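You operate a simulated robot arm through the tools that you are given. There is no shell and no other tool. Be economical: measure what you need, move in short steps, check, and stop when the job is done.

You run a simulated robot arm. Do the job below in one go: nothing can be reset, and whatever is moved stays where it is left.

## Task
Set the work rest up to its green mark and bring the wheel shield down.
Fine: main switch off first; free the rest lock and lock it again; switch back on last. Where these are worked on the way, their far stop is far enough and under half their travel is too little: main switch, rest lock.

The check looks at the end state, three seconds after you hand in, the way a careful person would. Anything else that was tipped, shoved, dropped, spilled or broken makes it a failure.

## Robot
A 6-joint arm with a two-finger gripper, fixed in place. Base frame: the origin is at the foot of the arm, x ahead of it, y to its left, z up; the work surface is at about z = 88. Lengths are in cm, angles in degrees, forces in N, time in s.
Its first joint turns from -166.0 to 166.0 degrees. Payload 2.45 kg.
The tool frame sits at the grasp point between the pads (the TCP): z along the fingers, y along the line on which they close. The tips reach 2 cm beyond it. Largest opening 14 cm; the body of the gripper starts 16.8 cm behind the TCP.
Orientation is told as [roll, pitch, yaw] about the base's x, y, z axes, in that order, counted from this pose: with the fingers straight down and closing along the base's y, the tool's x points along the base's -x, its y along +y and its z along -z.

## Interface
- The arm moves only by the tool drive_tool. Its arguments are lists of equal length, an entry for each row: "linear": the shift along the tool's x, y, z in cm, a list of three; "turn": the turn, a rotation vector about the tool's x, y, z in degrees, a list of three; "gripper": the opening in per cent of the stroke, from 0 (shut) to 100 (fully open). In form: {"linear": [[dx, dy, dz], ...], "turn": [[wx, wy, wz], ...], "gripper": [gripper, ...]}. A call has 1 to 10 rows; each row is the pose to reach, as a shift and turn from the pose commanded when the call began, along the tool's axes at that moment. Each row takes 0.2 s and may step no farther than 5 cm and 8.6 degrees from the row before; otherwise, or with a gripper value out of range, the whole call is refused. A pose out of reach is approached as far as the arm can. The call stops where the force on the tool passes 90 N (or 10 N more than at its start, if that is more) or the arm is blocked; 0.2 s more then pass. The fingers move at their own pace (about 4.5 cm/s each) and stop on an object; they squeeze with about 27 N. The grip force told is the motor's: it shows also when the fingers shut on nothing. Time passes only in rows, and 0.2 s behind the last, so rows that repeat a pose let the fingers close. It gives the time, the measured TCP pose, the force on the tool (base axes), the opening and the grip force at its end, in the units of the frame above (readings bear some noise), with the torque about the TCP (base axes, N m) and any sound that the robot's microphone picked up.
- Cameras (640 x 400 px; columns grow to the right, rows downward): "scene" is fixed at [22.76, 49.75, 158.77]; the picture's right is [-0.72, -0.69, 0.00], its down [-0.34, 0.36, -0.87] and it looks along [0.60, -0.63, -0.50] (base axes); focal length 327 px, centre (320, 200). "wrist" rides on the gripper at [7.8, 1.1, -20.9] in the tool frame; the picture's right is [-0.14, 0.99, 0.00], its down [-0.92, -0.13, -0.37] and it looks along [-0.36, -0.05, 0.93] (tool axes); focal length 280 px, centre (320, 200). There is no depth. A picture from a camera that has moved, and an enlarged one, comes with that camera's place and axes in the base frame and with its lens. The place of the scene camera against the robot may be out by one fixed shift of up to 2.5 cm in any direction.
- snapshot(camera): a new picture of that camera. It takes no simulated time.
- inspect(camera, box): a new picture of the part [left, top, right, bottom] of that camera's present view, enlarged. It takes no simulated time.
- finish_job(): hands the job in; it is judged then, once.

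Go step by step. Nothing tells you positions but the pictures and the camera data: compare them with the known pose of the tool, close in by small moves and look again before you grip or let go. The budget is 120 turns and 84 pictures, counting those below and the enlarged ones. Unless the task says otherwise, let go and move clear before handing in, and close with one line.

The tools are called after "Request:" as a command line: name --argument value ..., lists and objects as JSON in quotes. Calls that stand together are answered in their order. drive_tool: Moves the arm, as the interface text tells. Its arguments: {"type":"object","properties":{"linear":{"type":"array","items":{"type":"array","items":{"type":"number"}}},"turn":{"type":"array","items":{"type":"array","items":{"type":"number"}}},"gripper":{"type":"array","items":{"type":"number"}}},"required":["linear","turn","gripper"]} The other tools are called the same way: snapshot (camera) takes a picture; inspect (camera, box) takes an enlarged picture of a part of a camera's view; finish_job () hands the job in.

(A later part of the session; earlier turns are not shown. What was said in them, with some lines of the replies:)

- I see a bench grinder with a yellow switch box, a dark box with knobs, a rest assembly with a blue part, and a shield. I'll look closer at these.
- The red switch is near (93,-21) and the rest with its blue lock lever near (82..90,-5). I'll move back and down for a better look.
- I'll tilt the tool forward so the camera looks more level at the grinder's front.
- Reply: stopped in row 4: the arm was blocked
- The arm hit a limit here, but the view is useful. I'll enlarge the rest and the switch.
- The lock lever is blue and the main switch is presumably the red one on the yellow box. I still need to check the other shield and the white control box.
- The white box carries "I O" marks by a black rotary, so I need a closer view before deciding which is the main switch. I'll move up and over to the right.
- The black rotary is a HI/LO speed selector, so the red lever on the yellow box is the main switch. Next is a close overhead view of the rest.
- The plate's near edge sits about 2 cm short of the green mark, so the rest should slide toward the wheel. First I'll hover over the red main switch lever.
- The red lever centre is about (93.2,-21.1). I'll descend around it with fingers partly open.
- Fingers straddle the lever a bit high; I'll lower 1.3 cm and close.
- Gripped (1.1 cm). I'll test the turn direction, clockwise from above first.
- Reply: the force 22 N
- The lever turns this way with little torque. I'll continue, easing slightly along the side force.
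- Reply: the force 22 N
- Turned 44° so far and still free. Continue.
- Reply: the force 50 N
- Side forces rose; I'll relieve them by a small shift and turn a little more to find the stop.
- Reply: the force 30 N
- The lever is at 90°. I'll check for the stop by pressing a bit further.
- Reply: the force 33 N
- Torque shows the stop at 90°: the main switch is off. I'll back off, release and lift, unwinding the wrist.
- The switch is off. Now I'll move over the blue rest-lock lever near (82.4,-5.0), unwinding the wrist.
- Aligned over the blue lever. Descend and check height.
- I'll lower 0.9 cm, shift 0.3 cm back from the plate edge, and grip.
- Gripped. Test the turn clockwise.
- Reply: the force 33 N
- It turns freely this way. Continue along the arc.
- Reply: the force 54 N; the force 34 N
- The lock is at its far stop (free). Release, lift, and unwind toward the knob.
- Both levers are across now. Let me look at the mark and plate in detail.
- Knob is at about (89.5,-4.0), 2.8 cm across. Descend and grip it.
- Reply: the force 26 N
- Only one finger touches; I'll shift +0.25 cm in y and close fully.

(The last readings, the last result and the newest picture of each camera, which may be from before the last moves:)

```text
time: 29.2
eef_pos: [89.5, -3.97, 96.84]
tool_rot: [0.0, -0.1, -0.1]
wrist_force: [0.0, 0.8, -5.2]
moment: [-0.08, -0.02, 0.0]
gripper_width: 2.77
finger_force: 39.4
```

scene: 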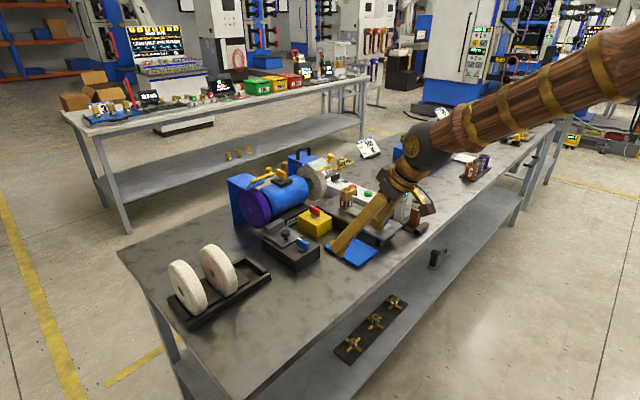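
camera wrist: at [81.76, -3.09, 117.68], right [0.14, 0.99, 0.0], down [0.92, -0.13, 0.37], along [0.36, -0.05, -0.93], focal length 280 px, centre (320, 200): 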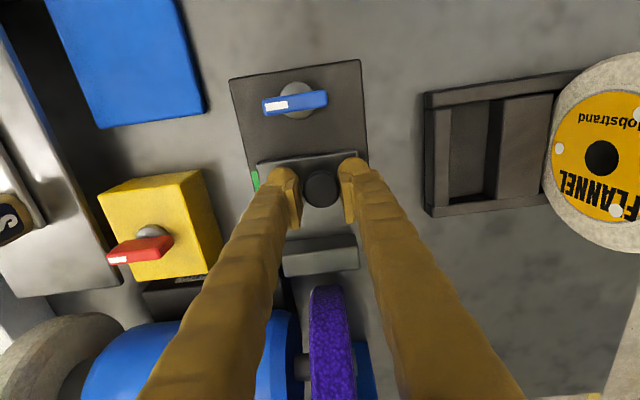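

Centred and gripped. Now push the rest about 1 cm toward the wheel and see how it goes.

Request:
drive_tool --linear '[[-0.3, 0, 0], [-0.6, 0, 0], [-1, 0, 0], [-1, 0, 0]]' --turn '[[0, 0, 0], [0, 0, 0], [0, 0, 0], [0, 0, 0]]' --gripper '[0, 0, 0, 0]'

Request:
inspect --camera "wrist" --box '[210, 50, 390, 290]'

Request:
inspect --camera "scene" --box '[250, 205, 340, 275]'

```text
time: 30.2
eef_pos: [90.61, -4.06, 96.79]
tool_rot: [0.0, 0.0, -0.1]
wrist_force: [-1.0, 7.2, -11.1]
moment: [0.06, 0.08, -0.03]
gripper_width: 2.77
finger_force: 44.9
```

```text
1.67 times, centred on (300, 170) of wrist
camera zoom: at [82.77, -2.92, 117.68], right [0.14, 0.99, 0.0], down [0.92, -0.13, 0.37], along [0.36, -0.05, -0.93], focal length 467 px, centre (353, 250)
```

zoom: 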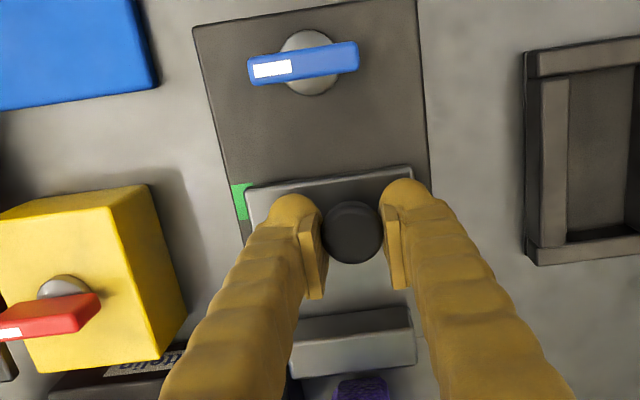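

```text
5.71 times, centred on (295, 240) of scene
camera zoom: at [22.76, 49.75, 158.77], right [-0.72, -0.69, 0.0], down [-0.34, 0.36, -0.87], along [0.6, -0.63, -0.5], focal length 1870 px, centre (463, -29)
```

zoom: 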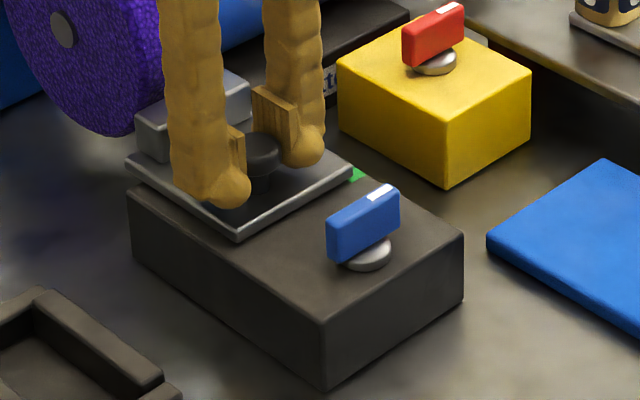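

The rest slides easily; its near edge is now at the start of the mark (about x 88.0, mark ~87.8–89.9). I'll go 0.8 cm further and look.

Request:
drive_tool --linear '[[-0.3, 0, 0], [-0.6, 0, 0], [-0.8, 0, 0], [-0.8, 0, 0]]' --turn '[[0, 0, 0], [0, 0, 0], [0, 0, 0], [0, 0, 0]]' --gripper '[0, 0, 0, 0]'

Request:
drive_tool --linear '[[0, 0, 0], [0, 0, 0], [0, 0, -3], [0, 0, -6], [4, -4, -7], [8, -7, -7], [10, -10, -7]]' --turn '[[0, 0, 0], [0, 0, 0], [0, 0, 0], [0, 0, 0], [0, 0, 0], [0, 0, 0], [0, 0, 0]]' --gripper '[25, 45, 45, 45, 60, 100, 100]'

Request:
snapshot --camera "wrist"

Request:
inspect --camera "scene" --box '[250, 205, 340, 275]'

```text
time: 31.2
eef_pos: [91.45, -3.98, 96.76]
tool_rot: [0.1, 0.0, -0.1]
wrist_force: [0.9, -19.9, -6.6]
moment: [-0.12, -0.19, 0.05]
gripper_width: 2.69
finger_force: 45.4
```

```text
refused: row 5 steps farther than a row can; nothing moved
```

```text
40 pictures are left
camera wrist: at [83.59, -2.89, 117.61], right [0.14, 0.99, 0.0], down [0.92, -0.13, 0.37], along [0.36, -0.05, -0.93], focal length 280 px, centre (320, 200)
```

wrist: 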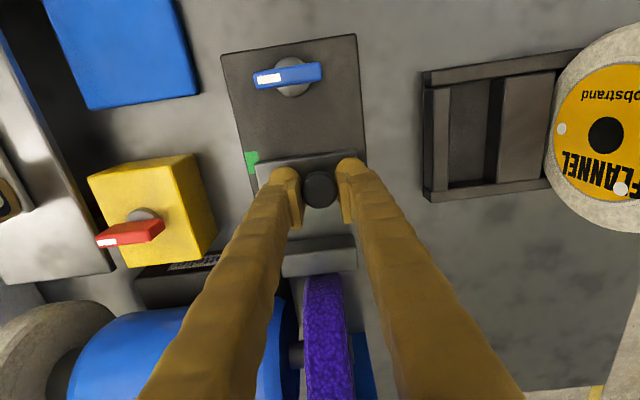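

```text
5.71 times, centred on (295, 240) of scene
camera zoom: at [22.76, 49.75, 158.77], right [-0.72, -0.69, 0.0], down [-0.34, 0.36, -0.87], along [0.6, -0.63, -0.5], focal length 1870 px, centre (463, -29)
```

zoom: 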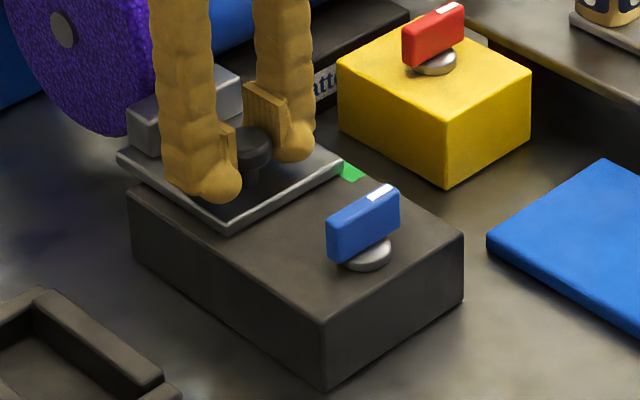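

Request:
inspect --camera "wrist" --box '[210, 120, 310, 190]'

Request:
inspect --camera "scene" --box '[285, 218, 325, 243]'

```text
5.71 times, centred on (260, 155) of wrist
camera zoom: at [83.59, -2.89, 117.61], right [0.14, 0.99, 0.0], down [0.92, -0.13, 0.37], along [0.36, -0.05, -0.93], focal length 1602 px, centre (663, 457)
```

zoom: 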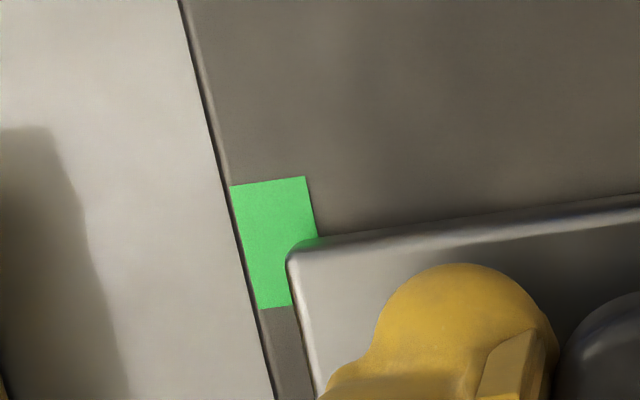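

```text
16.00 times, centred on (305, 230) of scene
camera zoom: at [22.76, 49.75, 158.77], right [-0.72, -0.69, 0.0], down [-0.34, 0.36, -0.87], along [0.6, -0.63, -0.5], focal length 5235 px, centre (560, -288)
```

zoom: 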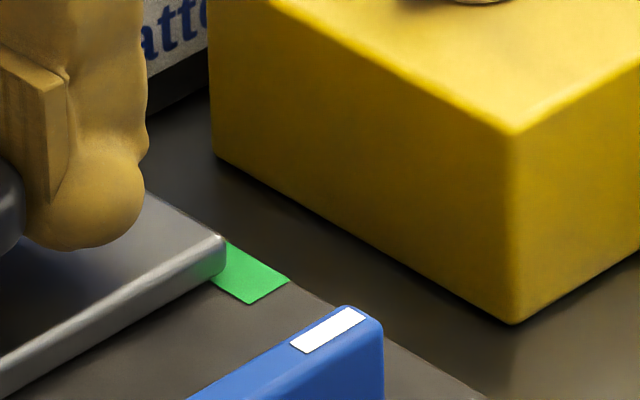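

The plate's edge is now at the middle of the green mark. Release and lift.

Request:
drive_tool --linear '[[0, -0.1, 0], [0, -0.1, 0], [0, -0.1, 0], [0, 0, -3], [0, 0, -6], [3, -0.5, -8], [6, -1, -8], [9, -1, -8]]' --turn '[[0, 0, 0], [0, 0, 0], [0, 0, 0], [0, 0, 0], [0, 0, 0], [0, 0, 0], [0, 0, 8], [0, 0, 16]]' --gripper '[20, 40, 40, 40, 40, 40, 40, 40]'

Request:
snapshot --camera "wrist"

Request:
inspect --camera "scene" --box '[250, 205, 340, 275]'

```text
time: 33.0
eef_pos: [82.13, -4.97, 104.81]
tool_rot: [0.0, 0.0, -16.2]
wrist_force: [1.1, 0.0, 0.2]
moment: [-0.02, -0.01, 0.01]
gripper_width: 5.61
finger_force: 0.0
```

```text
36 pictures are left
camera wrist: at [74.86, -1.67, 125.61], right [0.41, 0.91, 0.0], down [0.85, -0.38, 0.37], along [0.34, -0.15, -0.93], focal length 280 px, centre (320, 200)
```

wrist: 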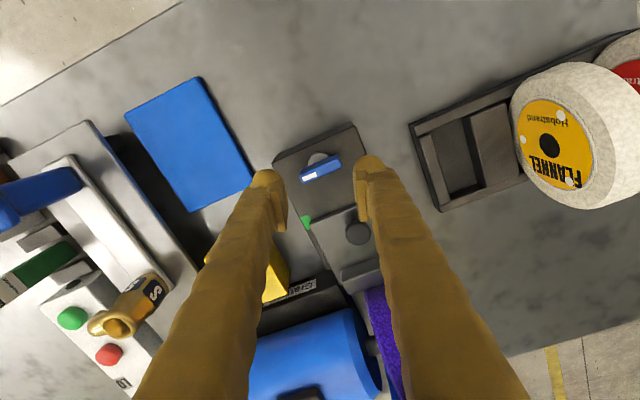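

```text
5.71 times, centred on (295, 240) of scene
camera zoom: at [22.76, 49.75, 158.77], right [-0.72, -0.69, 0.0], down [-0.34, 0.36, -0.87], along [0.6, -0.63, -0.5], focal length 1870 px, centre (463, -29)
```

zoom: 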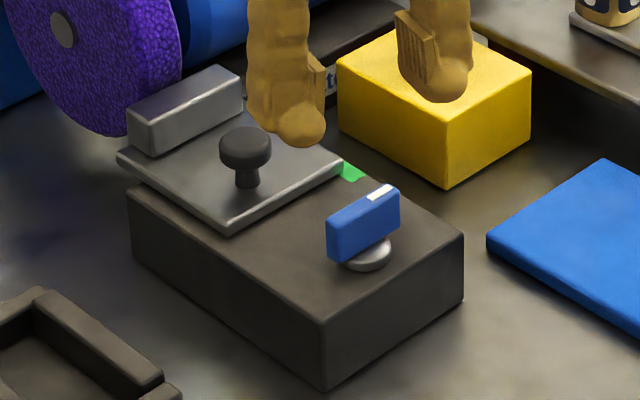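

The rest stayed put. Now turn the wrist to the lever's orientation to relock.

Request:
drive_tool --linear '[[0, 0, 0], [-0.1, 0.1, 0], [-0.2, 0.1, 0], [-0.3, 0.2, 0], [-0.4, 0.27, 0], [-0.4, 0.27, 0], [-0.4, 0.27, 0], [-0.4, 0.27, 0], [-0.4, 0.27, 2], [-0.4, 0.27, 4.5]]' --turn '[[0, 0, 8.2], [0, 0, 16.4], [0, 0, 24.6], [0, 0, 32.8], [0, 0, 41], [0, 0, 49.2], [0, 0, 57.4], [0, 0, 65.6], [0, 0, 73.8], [0, 0, 73.8]]' --gripper '[35, 35, 35, 35, 35, 35, 35, 35, 30, 30]'

Request:
snapshot --camera "wrist"

```text
time: 35.2
eef_pos: [82.82, -4.62, 100.46]
tool_rot: [0.0, 0.0, -90.0]
wrist_force: [0.6, 0.6, 0.0]
moment: [-0.02, 0.01, 0.0]
gripper_width: 4.17
finger_force: 0.0
```

```text
34 pictures are left
camera wrist: at [83.94, 3.2, 121.25], right [0.99, -0.14, 0.0], down [-0.13, -0.92, 0.37], along [-0.05, -0.37, -0.93], focal length 280 px, centre (320, 200)
```

wrist: 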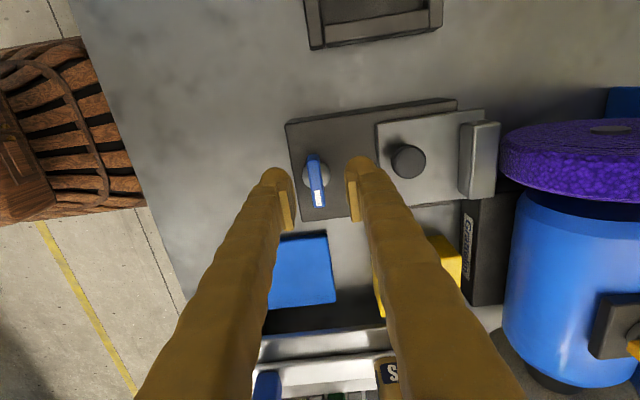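

Lever centre is ~0.3 cm toward -x; adjust, descend and grip.

Request:
drive_tool --linear '[[-0.2, -0.3, 2.5], [-0.3, -0.3, 4.5], [-0.3, -0.3, 4.5], [-0.3, -0.3, 4.5], [-0.3, -0.3, 4.5]]' --turn '[[0, 0, 0], [0, 0, 0], [0, 0, 0], [0, 0, 0], [0, 0, 0]]' --gripper '[30, 30, 15, 0, 0]'

```text
time: 36.4
eef_pos: [82.54, -5.2, 96.03]
tool_rot: [-0.1, 0.1, -89.9]
wrist_force: [-3.1, -1.6, -0.7]
moment: [-0.01, 0.03, -0.01]
gripper_width: 1.15
finger_force: 29.9
```

Gripped. Turn back counter-clockwise.

Request:
drive_tool --linear '[[0, 0, 0], [0, 0, 0], [0, 0, 0], [0, 0, 0], [0, 0, 0], [0, 0, 0]]' --turn '[[0, 0, -8], [0, 0, -16], [0, 0, -24], [0, 0, -32], [0, 0, -40], [0, 0, -48]]' --gripper '[0, 0, 0, 0, 0, 0]'

```text
time: 37.8
eef_pos: [82.65, -5.1, 96.06]
tool_rot: [0.1, -0.2, -41.9]
wrist_force: [11.7, 1.3, 20.4]
moment: [-0.06, -0.2, 0.01]
gripper_width: 1.11
finger_force: 38.0
```

Request:
drive_tool --linear '[[0, 0.1, 0], [0, 0.1, 0], [0, 0.1, 0], [0, 0.1, 0], [0, 0.1, 0], [0, 0.1, 0]]' --turn '[[0, 0, -8], [0, 0, -16], [0, 0, -24], [0, 0, -32], [0, 0, -40], [0, 0, -45]]' --gripper '[0, 0, 0, 0, 0, 0]'

Request:
inspect --camera "scene" --box '[250, 205, 340, 275]'

```text
time: 39.2
eef_pos: [82.64, -5.05, 95.9]
tool_rot: [-0.1, 0.0, 3.0]
wrist_force: [12.0, 4.2, 23.6]
moment: [0.08, -0.17, -1.02]
gripper_width: 1.16
finger_force: 38.3
```

```text
5.71 times, centred on (295, 240) of scene
camera zoom: at [22.76, 49.75, 158.77], right [-0.72, -0.69, 0.0], down [-0.34, 0.36, -0.87], along [0.6, -0.63, -0.5], focal length 1870 px, centre (463, -29)
```

zoom: 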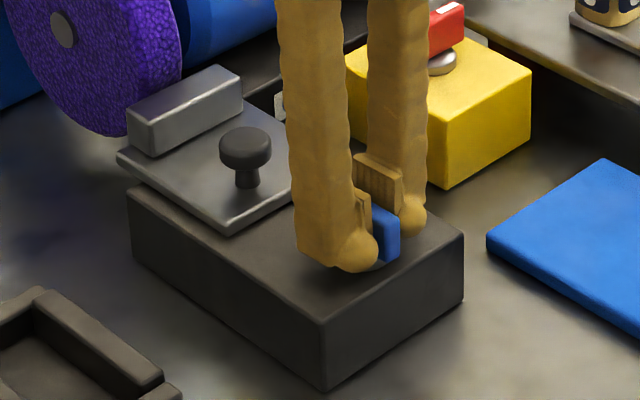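

Locked again at its stop. Release, lift high, and look at the shield.

Request:
drive_tool --linear '[[0, 0, 0], [0, 0, 0], [0, 0, 0], [0, 0, -4], [0, 0, -8], [0, 0, -13], [0, 0, -18], [0, 0, -23], [0, 0, -27]]' --turn '[[0, 0, 3], [0, 0, 3], [0, 0, 3], [0, 0, 3], [0, 0, 3], [0, 0, 3], [0, 0, 3], [0, 0, 3], [0, 0, 3]]' --gripper '[0, 20, 30, 30, 40, 60, 80, 100, 100]'

Request:
snapshot --camera "wrist"

Request:
inspect --camera "scene" --box '[220, 160, 340, 270]'

```text
time: 41.2
eef_pos: [82.59, -4.88, 123.22]
tool_rot: [0.0, 0.0, 0.1]
wrist_force: [0.1, 1.1, -0.2]
moment: [0.0, 0.02, -0.03]
gripper_width: 14.0
finger_force: 0.0
```

```text
32 pictures are left
camera wrist: at [74.75, -3.94, 144.08], right [0.14, 0.99, 0.0], down [0.92, -0.13, 0.37], along [0.36, -0.05, -0.93], focal length 280 px, centre (320, 200)
```

wrist: 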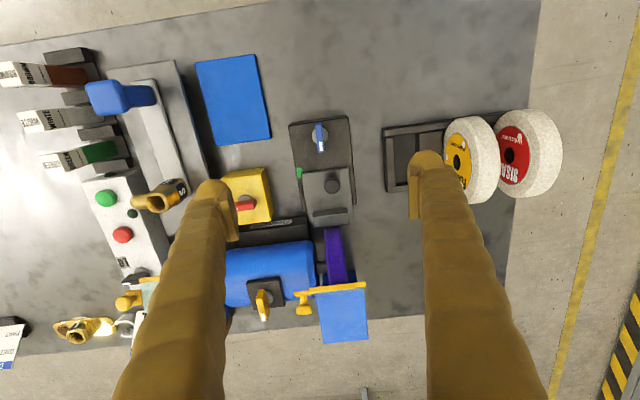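

```text
3.64 times, centred on (280, 215) of scene
camera zoom: at [22.76, 49.75, 158.77], right [-0.72, -0.69, 0.0], down [-0.34, 0.36, -0.87], along [0.6, -0.63, -0.5], focal length 1190 px, centre (466, 146)
```

zoom: 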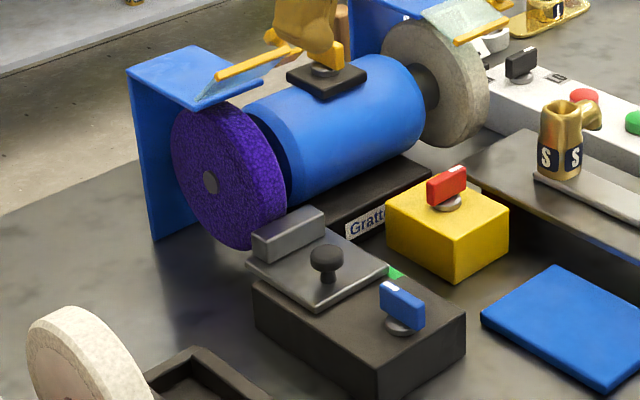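

Request:
inspect --camera "wrist" --box '[270, 220, 410, 350]'

Request:
inspect --camera "scene" --box '[225, 155, 305, 215]'

```text
3.08 times, centred on (340, 285) of wrist
camera zoom: at [74.75, -3.94, 144.08], right [0.14, 0.99, 0.0], down [0.92, -0.13, 0.37], along [0.36, -0.05, -0.93], focal length 863 px, centre (258, -62)
```

zoom: 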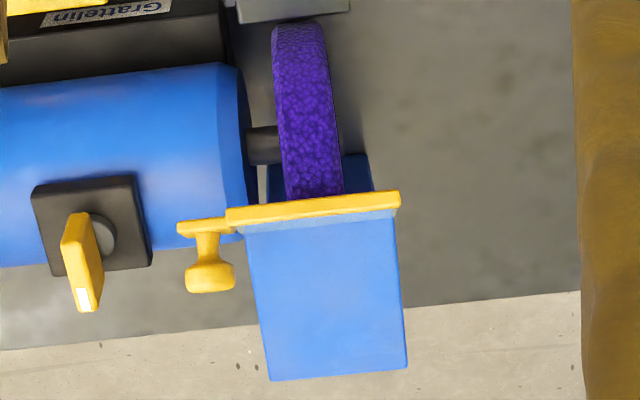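

```text
6.67 times, centred on (265, 185) of scene
camera zoom: at [22.76, 49.75, 158.77], right [-0.72, -0.69, 0.0], down [-0.34, 0.36, -0.87], along [0.6, -0.63, -0.5], focal length 2181 px, centre (687, 300)
```

zoom: 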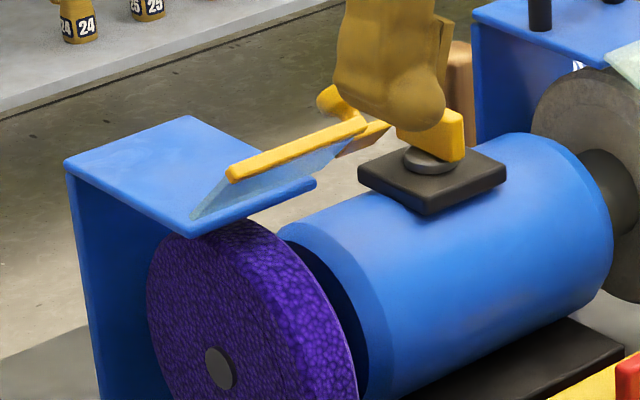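

The shield bar (free edge) is near (100.3, y −9..−1, z 112.4), hinge near (104.4, z 108). I'll close the fingers and come above the bar with a slight forward tilt, to press it down.

Request:
drive_tool --linear '[[0, 0, 0], [0, 0, 0], [0, 0, 0], [0, 0, 0], [-4, 0, 0], [-8, 0, 1], [-12, 0, 2.5], [-16.2, 0, 4]]' --turn '[[0, -4, 0], [0, -8, 0], [0, -12, 0], [0, -15, 0], [0, -15, 0], [0, -15, 0], [0, -15, 0], [0, -15, 0]]' --gripper '[0, 0, 0, 0, 0, 0, 0, 0]'

Request:
snapshot --camera "wrist"

Request:
inspect --camera "scene" --box '[220, 140, 320, 215]'

```text
time: 43.0
eef_pos: [98.96, -5.07, 118.82]
tool_rot: [0.0, -15.0, 0.2]
wrist_force: [0.0, 0.6, 0.2]
moment: [0.03, -0.03, -0.01]
gripper_width: 0.0
finger_force: 16.1
```

```text
28 pictures are left
camera wrist: at [85.81, -4.04, 136.9], right [0.13, 0.99, 0.04], down [0.79, -0.13, 0.6], along [0.59, -0.05, -0.8], focal length 280 px, centre (320, 200)
```

wrist: 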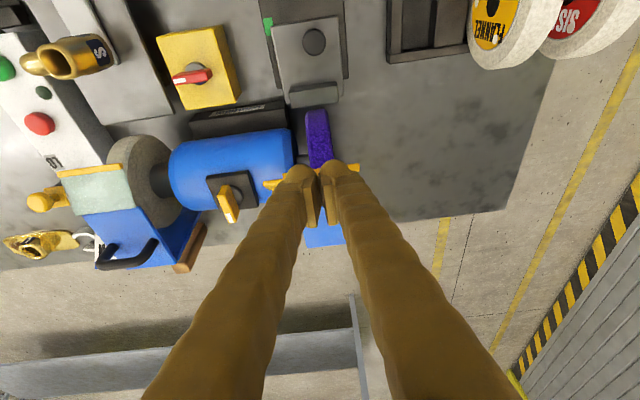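

```text
5.33 times, centred on (270, 178) of scene
camera zoom: at [22.76, 49.75, 158.77], right [-0.72, -0.69, 0.0], down [-0.34, 0.36, -0.87], along [0.6, -0.63, -0.5], focal length 1745 px, centre (587, 320)
```

zoom: 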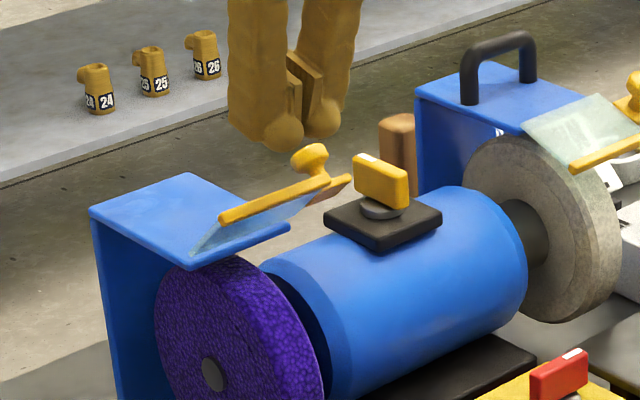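

The tips sit about 4 cm above the bar. Press straight down gradually.

Request:
drive_tool --linear '[[0.39, 0, 1.45], [0.65, 0, 2.4], [0.91, 0, 3.4], [1.17, 0, 4.35], [1.42, 0, 5.3], [1.68, 0, 6.3]]' --turn '[[0, 0, 0], [0, 0, 0], [0, 0, 0], [0, 0, 0], [0, 0, 0], [0, 0, 0]]' --gripper '[0, 0, 0, 0, 0, 0]'

Request:
inspect --camera "scene" --box '[220, 140, 320, 215]'

```text
time: 44.4
eef_pos: [98.6, -5.14, 113.83]
tool_rot: [0.1, -15.3, 0.1]
wrist_force: [-23.4, -0.4, 23.8]
moment: [-0.07, -0.16, 0.02]
gripper_width: 0.6
finger_force: 29.3
stopped in row 6: the force on the tool passed its limit at 108 N (the readings are from after the stop); the commanded pose is now the measured one
```

```text
5.33 times, centred on (270, 178) of scene
camera zoom: at [22.76, 49.75, 158.77], right [-0.72, -0.69, 0.0], down [-0.34, 0.36, -0.87], along [0.6, -0.63, -0.5], focal length 1745 px, centre (587, 320)
```

zoom: 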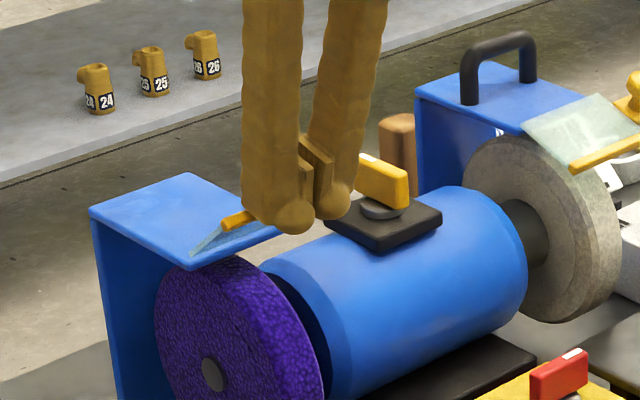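

The fingers pressed end-on against the bar's edge. I need to get behind the bar (+x side) and pull toward me: lift, tilt to −30°, and move further out.

Request:
drive_tool --linear '[[-0.78, 0, -2.9], [-1.81, 0, -6.76], [-3.39, 0, -6.86], [-5.9, 0, -6.19]]' --turn '[[0, 0, 0], [0, 0, 0], [0, -8, 0], [0, -15, 0]]' --gripper '[0, 0, 0, 0]'

Request:
inspect --camera "scene" --box '[220, 140, 320, 215]'

Request:
snapshot --camera "wrist"

```text
time: 45.4
eef_pos: [102.74, -5.1, 120.96]
tool_rot: [0.0, -30.2, 0.1]
wrist_force: [0.3, 0.8, 0.2]
moment: [0.02, 0.02, -0.01]
gripper_width: 0.01
finger_force: 29.1
```

```text
5.33 times, centred on (270, 178) of scene
camera zoom: at [22.76, 49.75, 158.77], right [-0.72, -0.69, 0.0], down [-0.34, 0.36, -0.87], along [0.6, -0.63, -0.5], focal length 1745 px, centre (587, 320)
```

zoom: 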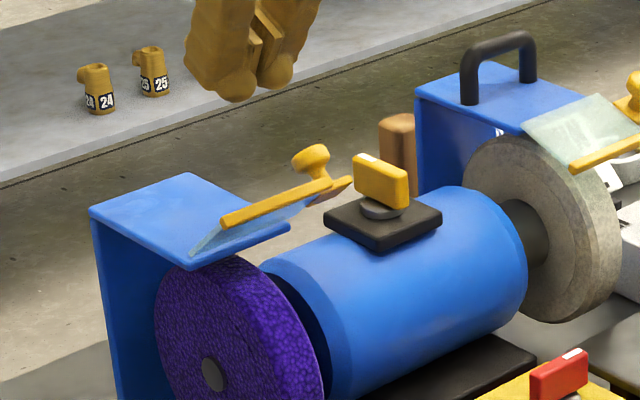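

```text
24 pictures are left
camera wrist: at [85.41, -4.08, 134.96], right [0.12, 0.99, 0.07], down [0.61, -0.13, 0.78], along [0.78, -0.05, -0.62], focal length 280 px, centre (320, 200)
```

wrist: 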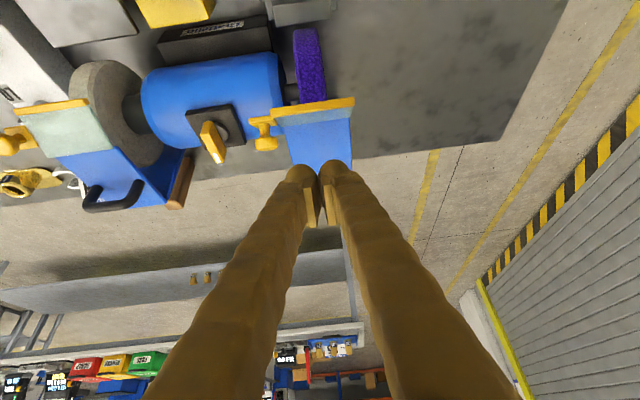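

Bar is around (100.6, z 112). Now descend behind it, then pull toward me and down (tool +x).

Request:
drive_tool --linear '[[1, 0, 2], [2, 0, 4], [3, 0, 6]]' --turn '[[0, 0, 0], [0, 0, 0], [0, 0, 0]]' --gripper '[0, 0, 0]'

Request:
inspect --camera "scene" --box '[220, 140, 320, 215]'

```text
time: 46.2
eef_pos: [103.17, -5.13, 114.15]
tool_rot: [0.1, -30.2, 0.1]
wrist_force: [-0.2, -1.1, 0.7]
moment: [-0.02, 0.04, 0.03]
gripper_width: 0.02
finger_force: 29.4
```

```text
5.33 times, centred on (270, 178) of scene
camera zoom: at [22.76, 49.75, 158.77], right [-0.72, -0.69, 0.0], down [-0.34, 0.36, -0.87], along [0.6, -0.63, -0.5], focal length 1745 px, centre (587, 320)
```

zoom: 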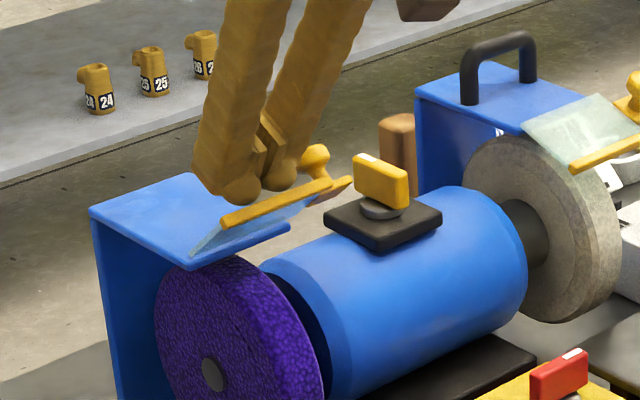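

Fingers are behind the bar. Pull toward −x and progressively down.

Request:
drive_tool --linear '[[0.96, 0, -0.33], [2.13, 0, -0.31], [3.5, 0, 0.05], [4.53, 0, 0.83]]' --turn '[[0, 0, 0], [0, 0, 0], [0, 0, 0], [0, 0, 0]]' --gripper '[0, 0, 0, 0]'

Request:
inspect --camera "scene" --box '[220, 140, 320, 215]'

```text
time: 47.2
eef_pos: [99.59, -5.07, 111.26]
tool_rot: [-0.2, -30.3, 0.1]
wrist_force: [-0.3, 0.2, -0.5]
moment: [0.03, -0.03, 0.02]
gripper_width: 0.02
finger_force: 29.5
```

```text
5.33 times, centred on (270, 178) of scene
camera zoom: at [22.76, 49.75, 158.77], right [-0.72, -0.69, 0.0], down [-0.34, 0.36, -0.87], along [0.6, -0.63, -0.5], focal length 1745 px, centre (587, 320)
```

zoom: 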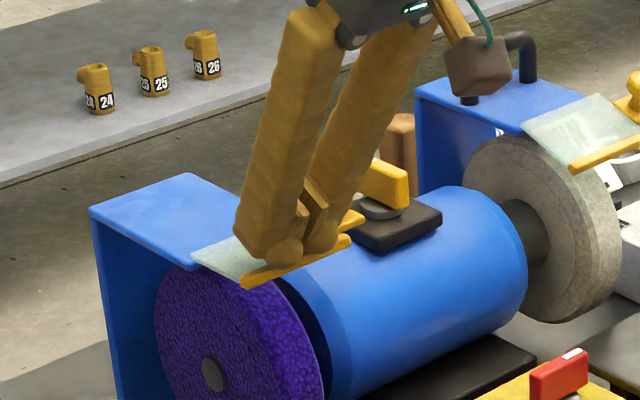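

Excellent, the shield swung to about horizontal. Keep pressing down toward its lower stop.

Request:
drive_tool --linear '[[0.4, 0, 0.69], [0.8, 0, 1.38], [1.2, 0, 2.07], [1.6, 0, 2.76]]' --turn '[[0, 0, 0], [0, 0, 0], [0, 0, 0], [0, 0, 0]]' --gripper '[0, 0, 0, 0]'

Request:
inspect --camera "scene" --box '[220, 140, 320, 215]'

```text
time: 48.2
eef_pos: [99.64, -5.09, 108.82]
tool_rot: [-0.1, -30.7, 0.1]
wrist_force: [-20.2, -3.7, 71.1]
moment: [-0.1, 0.52, 0.05]
gripper_width: 0.58
finger_force: 29.0
```

```text
5.33 times, centred on (270, 178) of scene
camera zoom: at [22.76, 49.75, 158.77], right [-0.72, -0.69, 0.0], down [-0.34, 0.36, -0.87], along [0.6, -0.63, -0.5], focal length 1745 px, centre (587, 320)
```

zoom: 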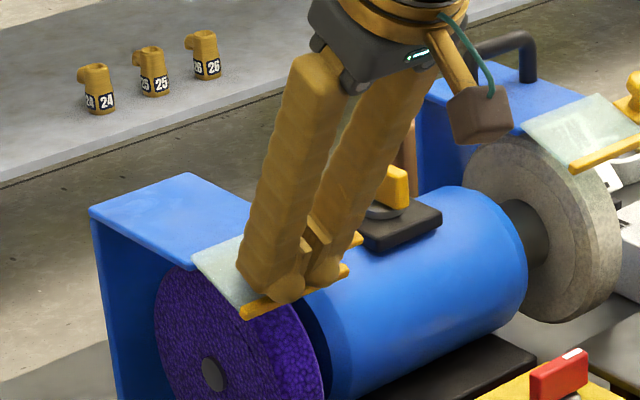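

Force rose to 71 N, which suggests the lower stop. I'll lift away and check that it stays.

Request:
drive_tool --linear '[[-1, 0, -1.7], [-2.5, 0, -4.3], [-4.5, 0, -7.8], [-4.5, 0, -11]]' --turn '[[0, 0, 0], [0, 0, 0], [0, 0, 0], [0, 0, 0]]' --gripper '[0, 0, 0, 0]'

Request:
inspect --camera "scene" --box '[220, 140, 320, 215]'

Request:
snapshot --camera "wrist"

```text
time: 49.2
eef_pos: [97.98, -4.95, 120.19]
tool_rot: [0.0, -30.1, 0.1]
wrist_force: [0.8, 0.3, -0.7]
moment: [-0.01, -0.02, -0.03]
gripper_width: 0.0
finger_force: 30.2
```

```text
5.33 times, centred on (270, 178) of scene
camera zoom: at [22.76, 49.75, 158.77], right [-0.72, -0.69, 0.0], down [-0.34, 0.36, -0.87], along [0.6, -0.63, -0.5], focal length 1745 px, centre (587, 320)
```

zoom: 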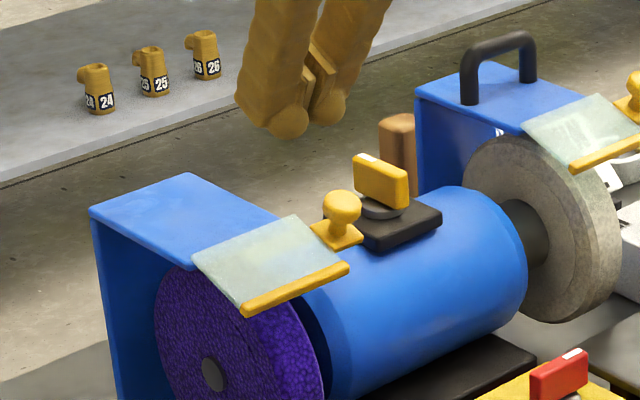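

```text
19 pictures are left
camera wrist: at [80.61, -3.98, 134.18], right [0.12, 0.99, 0.07], down [0.61, -0.13, 0.78], along [0.78, -0.05, -0.62], focal length 280 px, centre (320, 200)
```

wrist: 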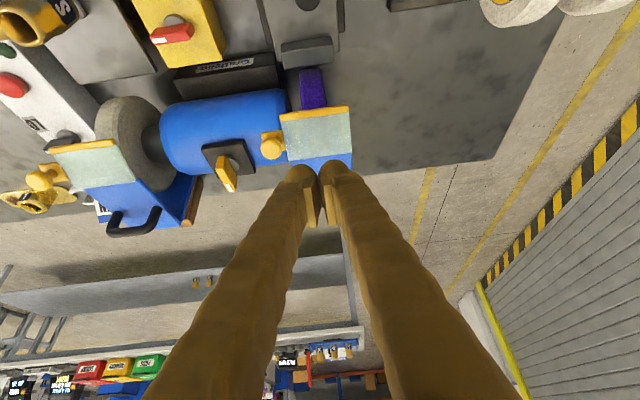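

The shield is down and holds. One verification press at the bar itself to make sure it's at the stop.

Request:
drive_tool --linear '[[2, 0, 3.4], [4, 0, 6.9], [5, 0, 8.6], [5.5, 0, 9.5], [6, 0, 10.35], [6.25, 0, 10.8]]' --turn '[[0, 0, 0], [0, 0, 0], [0, 0, 0], [0, 0, 0], [0, 0, 0], [0, 0, 0]]' --gripper '[0, 0, 0, 0, 0, 0]'

Request:
inspect --camera "scene" --box '[220, 140, 320, 215]'

```text
time: 50.6
eef_pos: [98.09, -5.14, 108.04]
tool_rot: [-0.1, -30.6, 0.2]
wrist_force: [-24.5, 5.1, 52.8]
moment: [0.11, -0.24, 0.04]
gripper_width: 0.61
finger_force: 28.4
```

```text
5.33 times, centred on (270, 178) of scene
camera zoom: at [22.76, 49.75, 158.77], right [-0.72, -0.69, 0.0], down [-0.34, 0.36, -0.87], along [0.6, -0.63, -0.5], focal length 1745 px, centre (587, 320)
```

zoom: 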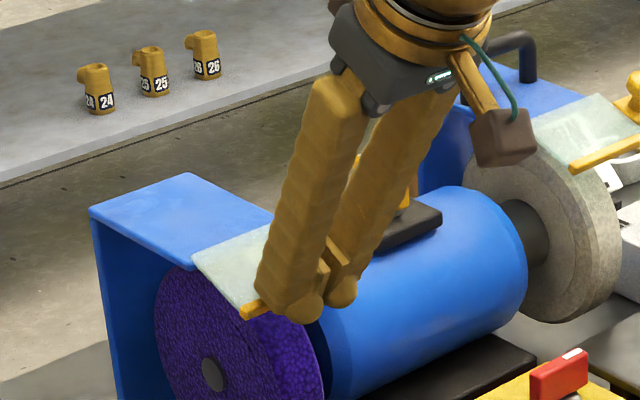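

The bar did not move, so the shield is at its lower stop. Lift clear, straighten, and return to the main switch.

Request:
drive_tool --linear '[[-2, 0, -3.45], [-4, 0, -6.9], [-6, 0, -10.35], [-4.3, 0, -11.4], [-1.7, 0, -12.9], [-1.7, 0, -12.9], [-1.7, 0, -12.9]]' --turn '[[0, 0, 0], [0, 0, 0], [0, 0, 0], [0, 8, 0], [0, 16, 0], [0, 24, 0], [0, 30.6, 0]]' --gripper '[0, 0, 0, 10, 20, 30, 30]'

Request:
drive_tool --linear '[[0, -2, 0], [0, -4, 0], [0, -6, 0], [0, -8, 0], [0, -10, 0], [0, -12, 0], [0, -14, 0], [0, -15, 1], [0, -15.8, 4], [0, -15.8, 8]]' --turn '[[0, 0, 8.5], [0, 0, 17], [0, 0, 25.5], [0, 0, 34], [0, 0, 42.5], [0, 0, 51], [0, 0, 59.5], [0, 0, 68], [0, 0, 76.5], [0, 0, 85]]' --gripper '[30, 30, 30, 30, 30, 30, 30, 30, 30, 30]'

```text
time: 52.2
eef_pos: [93.09, -5.02, 119.54]
tool_rot: [-0.1, 0.5, 0.1]
wrist_force: [0.3, 0.4, -0.2]
moment: [0.01, -0.03, 0.04]
gripper_width: 4.18
finger_force: 0.1
```

```text
time: 54.4
eef_pos: [93.07, -20.88, 111.51]
tool_rot: [-0.4, -0.1, -85.0]
wrist_force: [0.6, -0.8, 0.1]
moment: [0.0, -0.01, -0.03]
gripper_width: 4.17
finger_force: 0.1
```

Request:
drive_tool --linear '[[0, 0, 4], [0, 0, 8], [0, 0, 11.5]]' --turn '[[0, 0, 5], [0, 0, 5], [0, 0, 5]]' --gripper '[30, 30, 30]'

Request:
snapshot --camera "wrist"

```text
time: 55.2
eef_pos: [93.25, -20.98, 99.72]
tool_rot: [-0.4, -0.1, -90.0]
wrist_force: [-0.4, -0.1, 0.6]
moment: [0.03, 0.0, 0.02]
gripper_width: 4.2
finger_force: 0.0
```

```text
17 pictures are left
camera wrist: at [94.33, -13.19, 120.52], right [0.99, -0.14, -0.01], down [-0.12, -0.92, 0.37], along [-0.06, -0.37, -0.93], focal length 280 px, centre (320, 200)
```

wrist: 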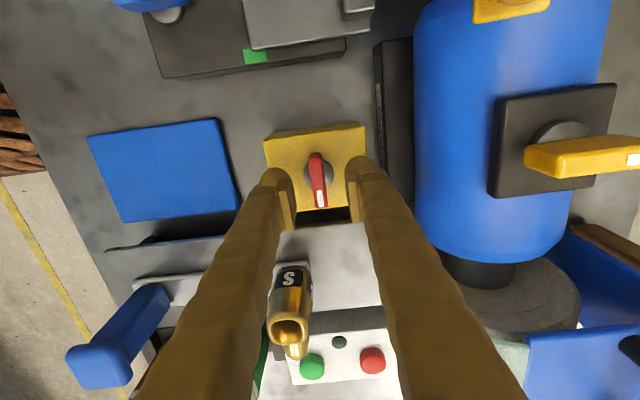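

Aligned with the lever between the fingers. Lower 3.3 cm, shift slightly, and grip.

Request:
drive_tool --linear '[[0, -0.2, 2], [0, -0.2, 3.3], [0, -0.2, 3.3], [0, -0.2, 3.3], [0, -0.2, 3.3]]' --turn '[[0, 0, 0], [0, 0, 0], [0, 0, 0], [0, 0, 0], [0, 0, 0]]' --gripper '[30, 30, 10, 0, 0]'

```text
time: 56.4
eef_pos: [92.92, -20.77, 96.61]
tool_rot: [-0.2, -0.1, -89.8]
wrist_force: [45.8, -3.3, -12.1]
moment: [-0.05, -0.42, 0.04]
gripper_width: 1.14
finger_force: 30.2
```

Gripped with a side load in +x; relieve by 0.3 cm and turn counter-clockwise.

Request:
drive_tool --linear '[[0, 0.3, 0], [0, 0.3, 0], [0, 0.3, 0], [0, 0.3, 0], [0, 0.3, 0], [0, 0.3, 0]]' --turn '[[0, 0, 0], [0, 0, -8], [0, 0, -16], [0, 0, -24], [0, 0, -32], [0, 0, -40]]' --gripper '[0, 0, 0, 0, 0, 0]'

```text
time: 57.8
eef_pos: [92.98, -21.05, 96.64]
tool_rot: [-0.4, 0.2, -49.8]
wrist_force: [9.1, 3.6, 5.7]
moment: [0.0, -0.12, -0.01]
gripper_width: 1.1
finger_force: 37.9
```

Request:
drive_tool --linear '[[0, 0, 0], [0, 0, 0], [0, 0, 0], [0, 0, 0], [0, 0, 0], [0, 0, 0], [0, 0, 0]]' --turn '[[0, 0, -8], [0, 0, -16], [0, 0, -24], [0, 0, -32], [0, 0, -40], [0, 0, -48], [0, 0, -53]]' --gripper '[0, 0, 0, 0, 0, 0, 0]'

```text
time: 59.4
eef_pos: [92.88, -21.06, 96.55]
tool_rot: [0.0, 0.5, 3.1]
wrist_force: [-24.7, 3.6, 12.6]
moment: [0.03, 0.33, -1.01]
gripper_width: 1.16
finger_force: 38.7
```

Torque shows the stop: the switch is back on. Release, lift clear and check everything.

Request:
drive_tool --linear '[[0, 0, 0], [0, 0, 0], [0, 0, 0], [0, 0, -4], [0, 0, -9], [2, 0, -13], [5, 0, -17], [9, 0, -19]]' --turn '[[0, 0, 3], [0, 0, 3], [0, 0, 3], [0, 0, 3], [0, 0, 3], [0, 0, 3], [0, 0, 3], [0, 0, 3]]' --gripper '[0, 20, 30, 30, 40, 60, 80, 100]'

Request:
snapshot --camera "wrist"

Request:
inspect --camera "scene" --box '[220, 140, 420, 280]'

Request:
inspect --camera "scene" --box '[250, 200, 350, 265]'

```text
time: 61.2
eef_pos: [84.16, -21.41, 115.29]
tool_rot: [0.0, 0.6, 0.0]
wrist_force: [0.6, -0.7, -1.1]
moment: [-0.01, 0.06, 0.01]
gripper_width: 12.4
finger_force: 0.0
```

```text
16 pictures are left
camera wrist: at [76.57, -20.28, 136.29], right [0.14, 0.99, 0.0], down [0.92, -0.13, 0.36], along [0.36, -0.05, -0.93], focal length 280 px, centre (320, 200)
```

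wrist: 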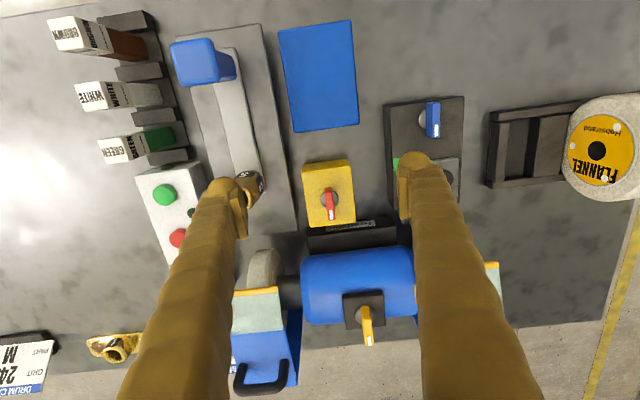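

```text
2.86 times, centred on (320, 210) of scene
camera zoom: at [22.76, 49.75, 158.77], right [-0.72, -0.69, 0.0], down [-0.34, 0.36, -0.87], along [0.6, -0.63, -0.5], focal length 935 px, centre (320, 171)
```

zoom: 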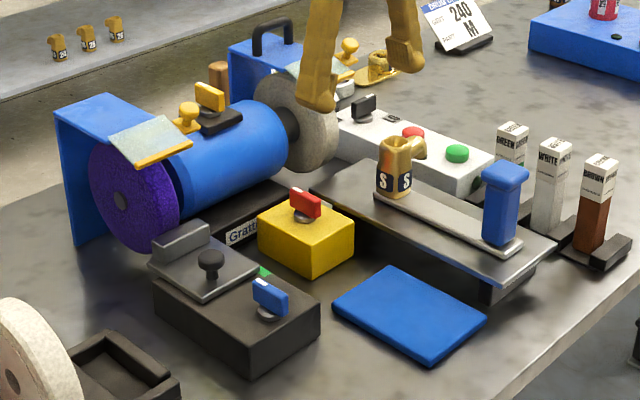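

```text
6.15 times, centred on (300, 232) of scene
camera zoom: at [22.76, 49.75, 158.77], right [-0.72, -0.69, 0.0], down [-0.34, 0.36, -0.87], along [0.6, -0.63, -0.5], focal length 2013 px, centre (443, 0)
```

zoom: 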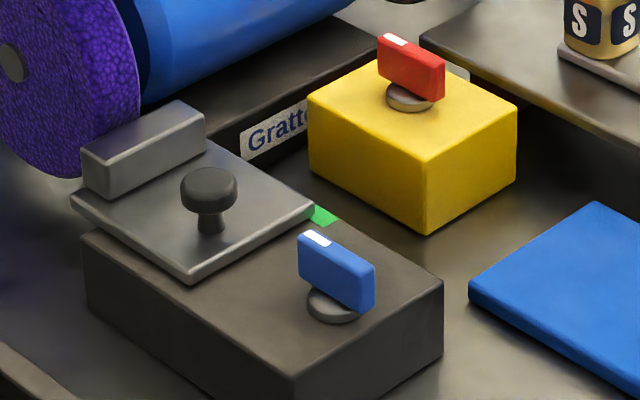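

Everything is as asked: the rest's edge is at mid-mark and locked, the shield is down at its stop, and the main switch is on. The arm is clear and nothing else was disturbed, so I'm handing in.

Request:
finish_job

```text
The job is handed in.
```

The work rest is at its green mark and locked, the wheel shield is down at its stop, the main switch is back on, and the job is handed in.
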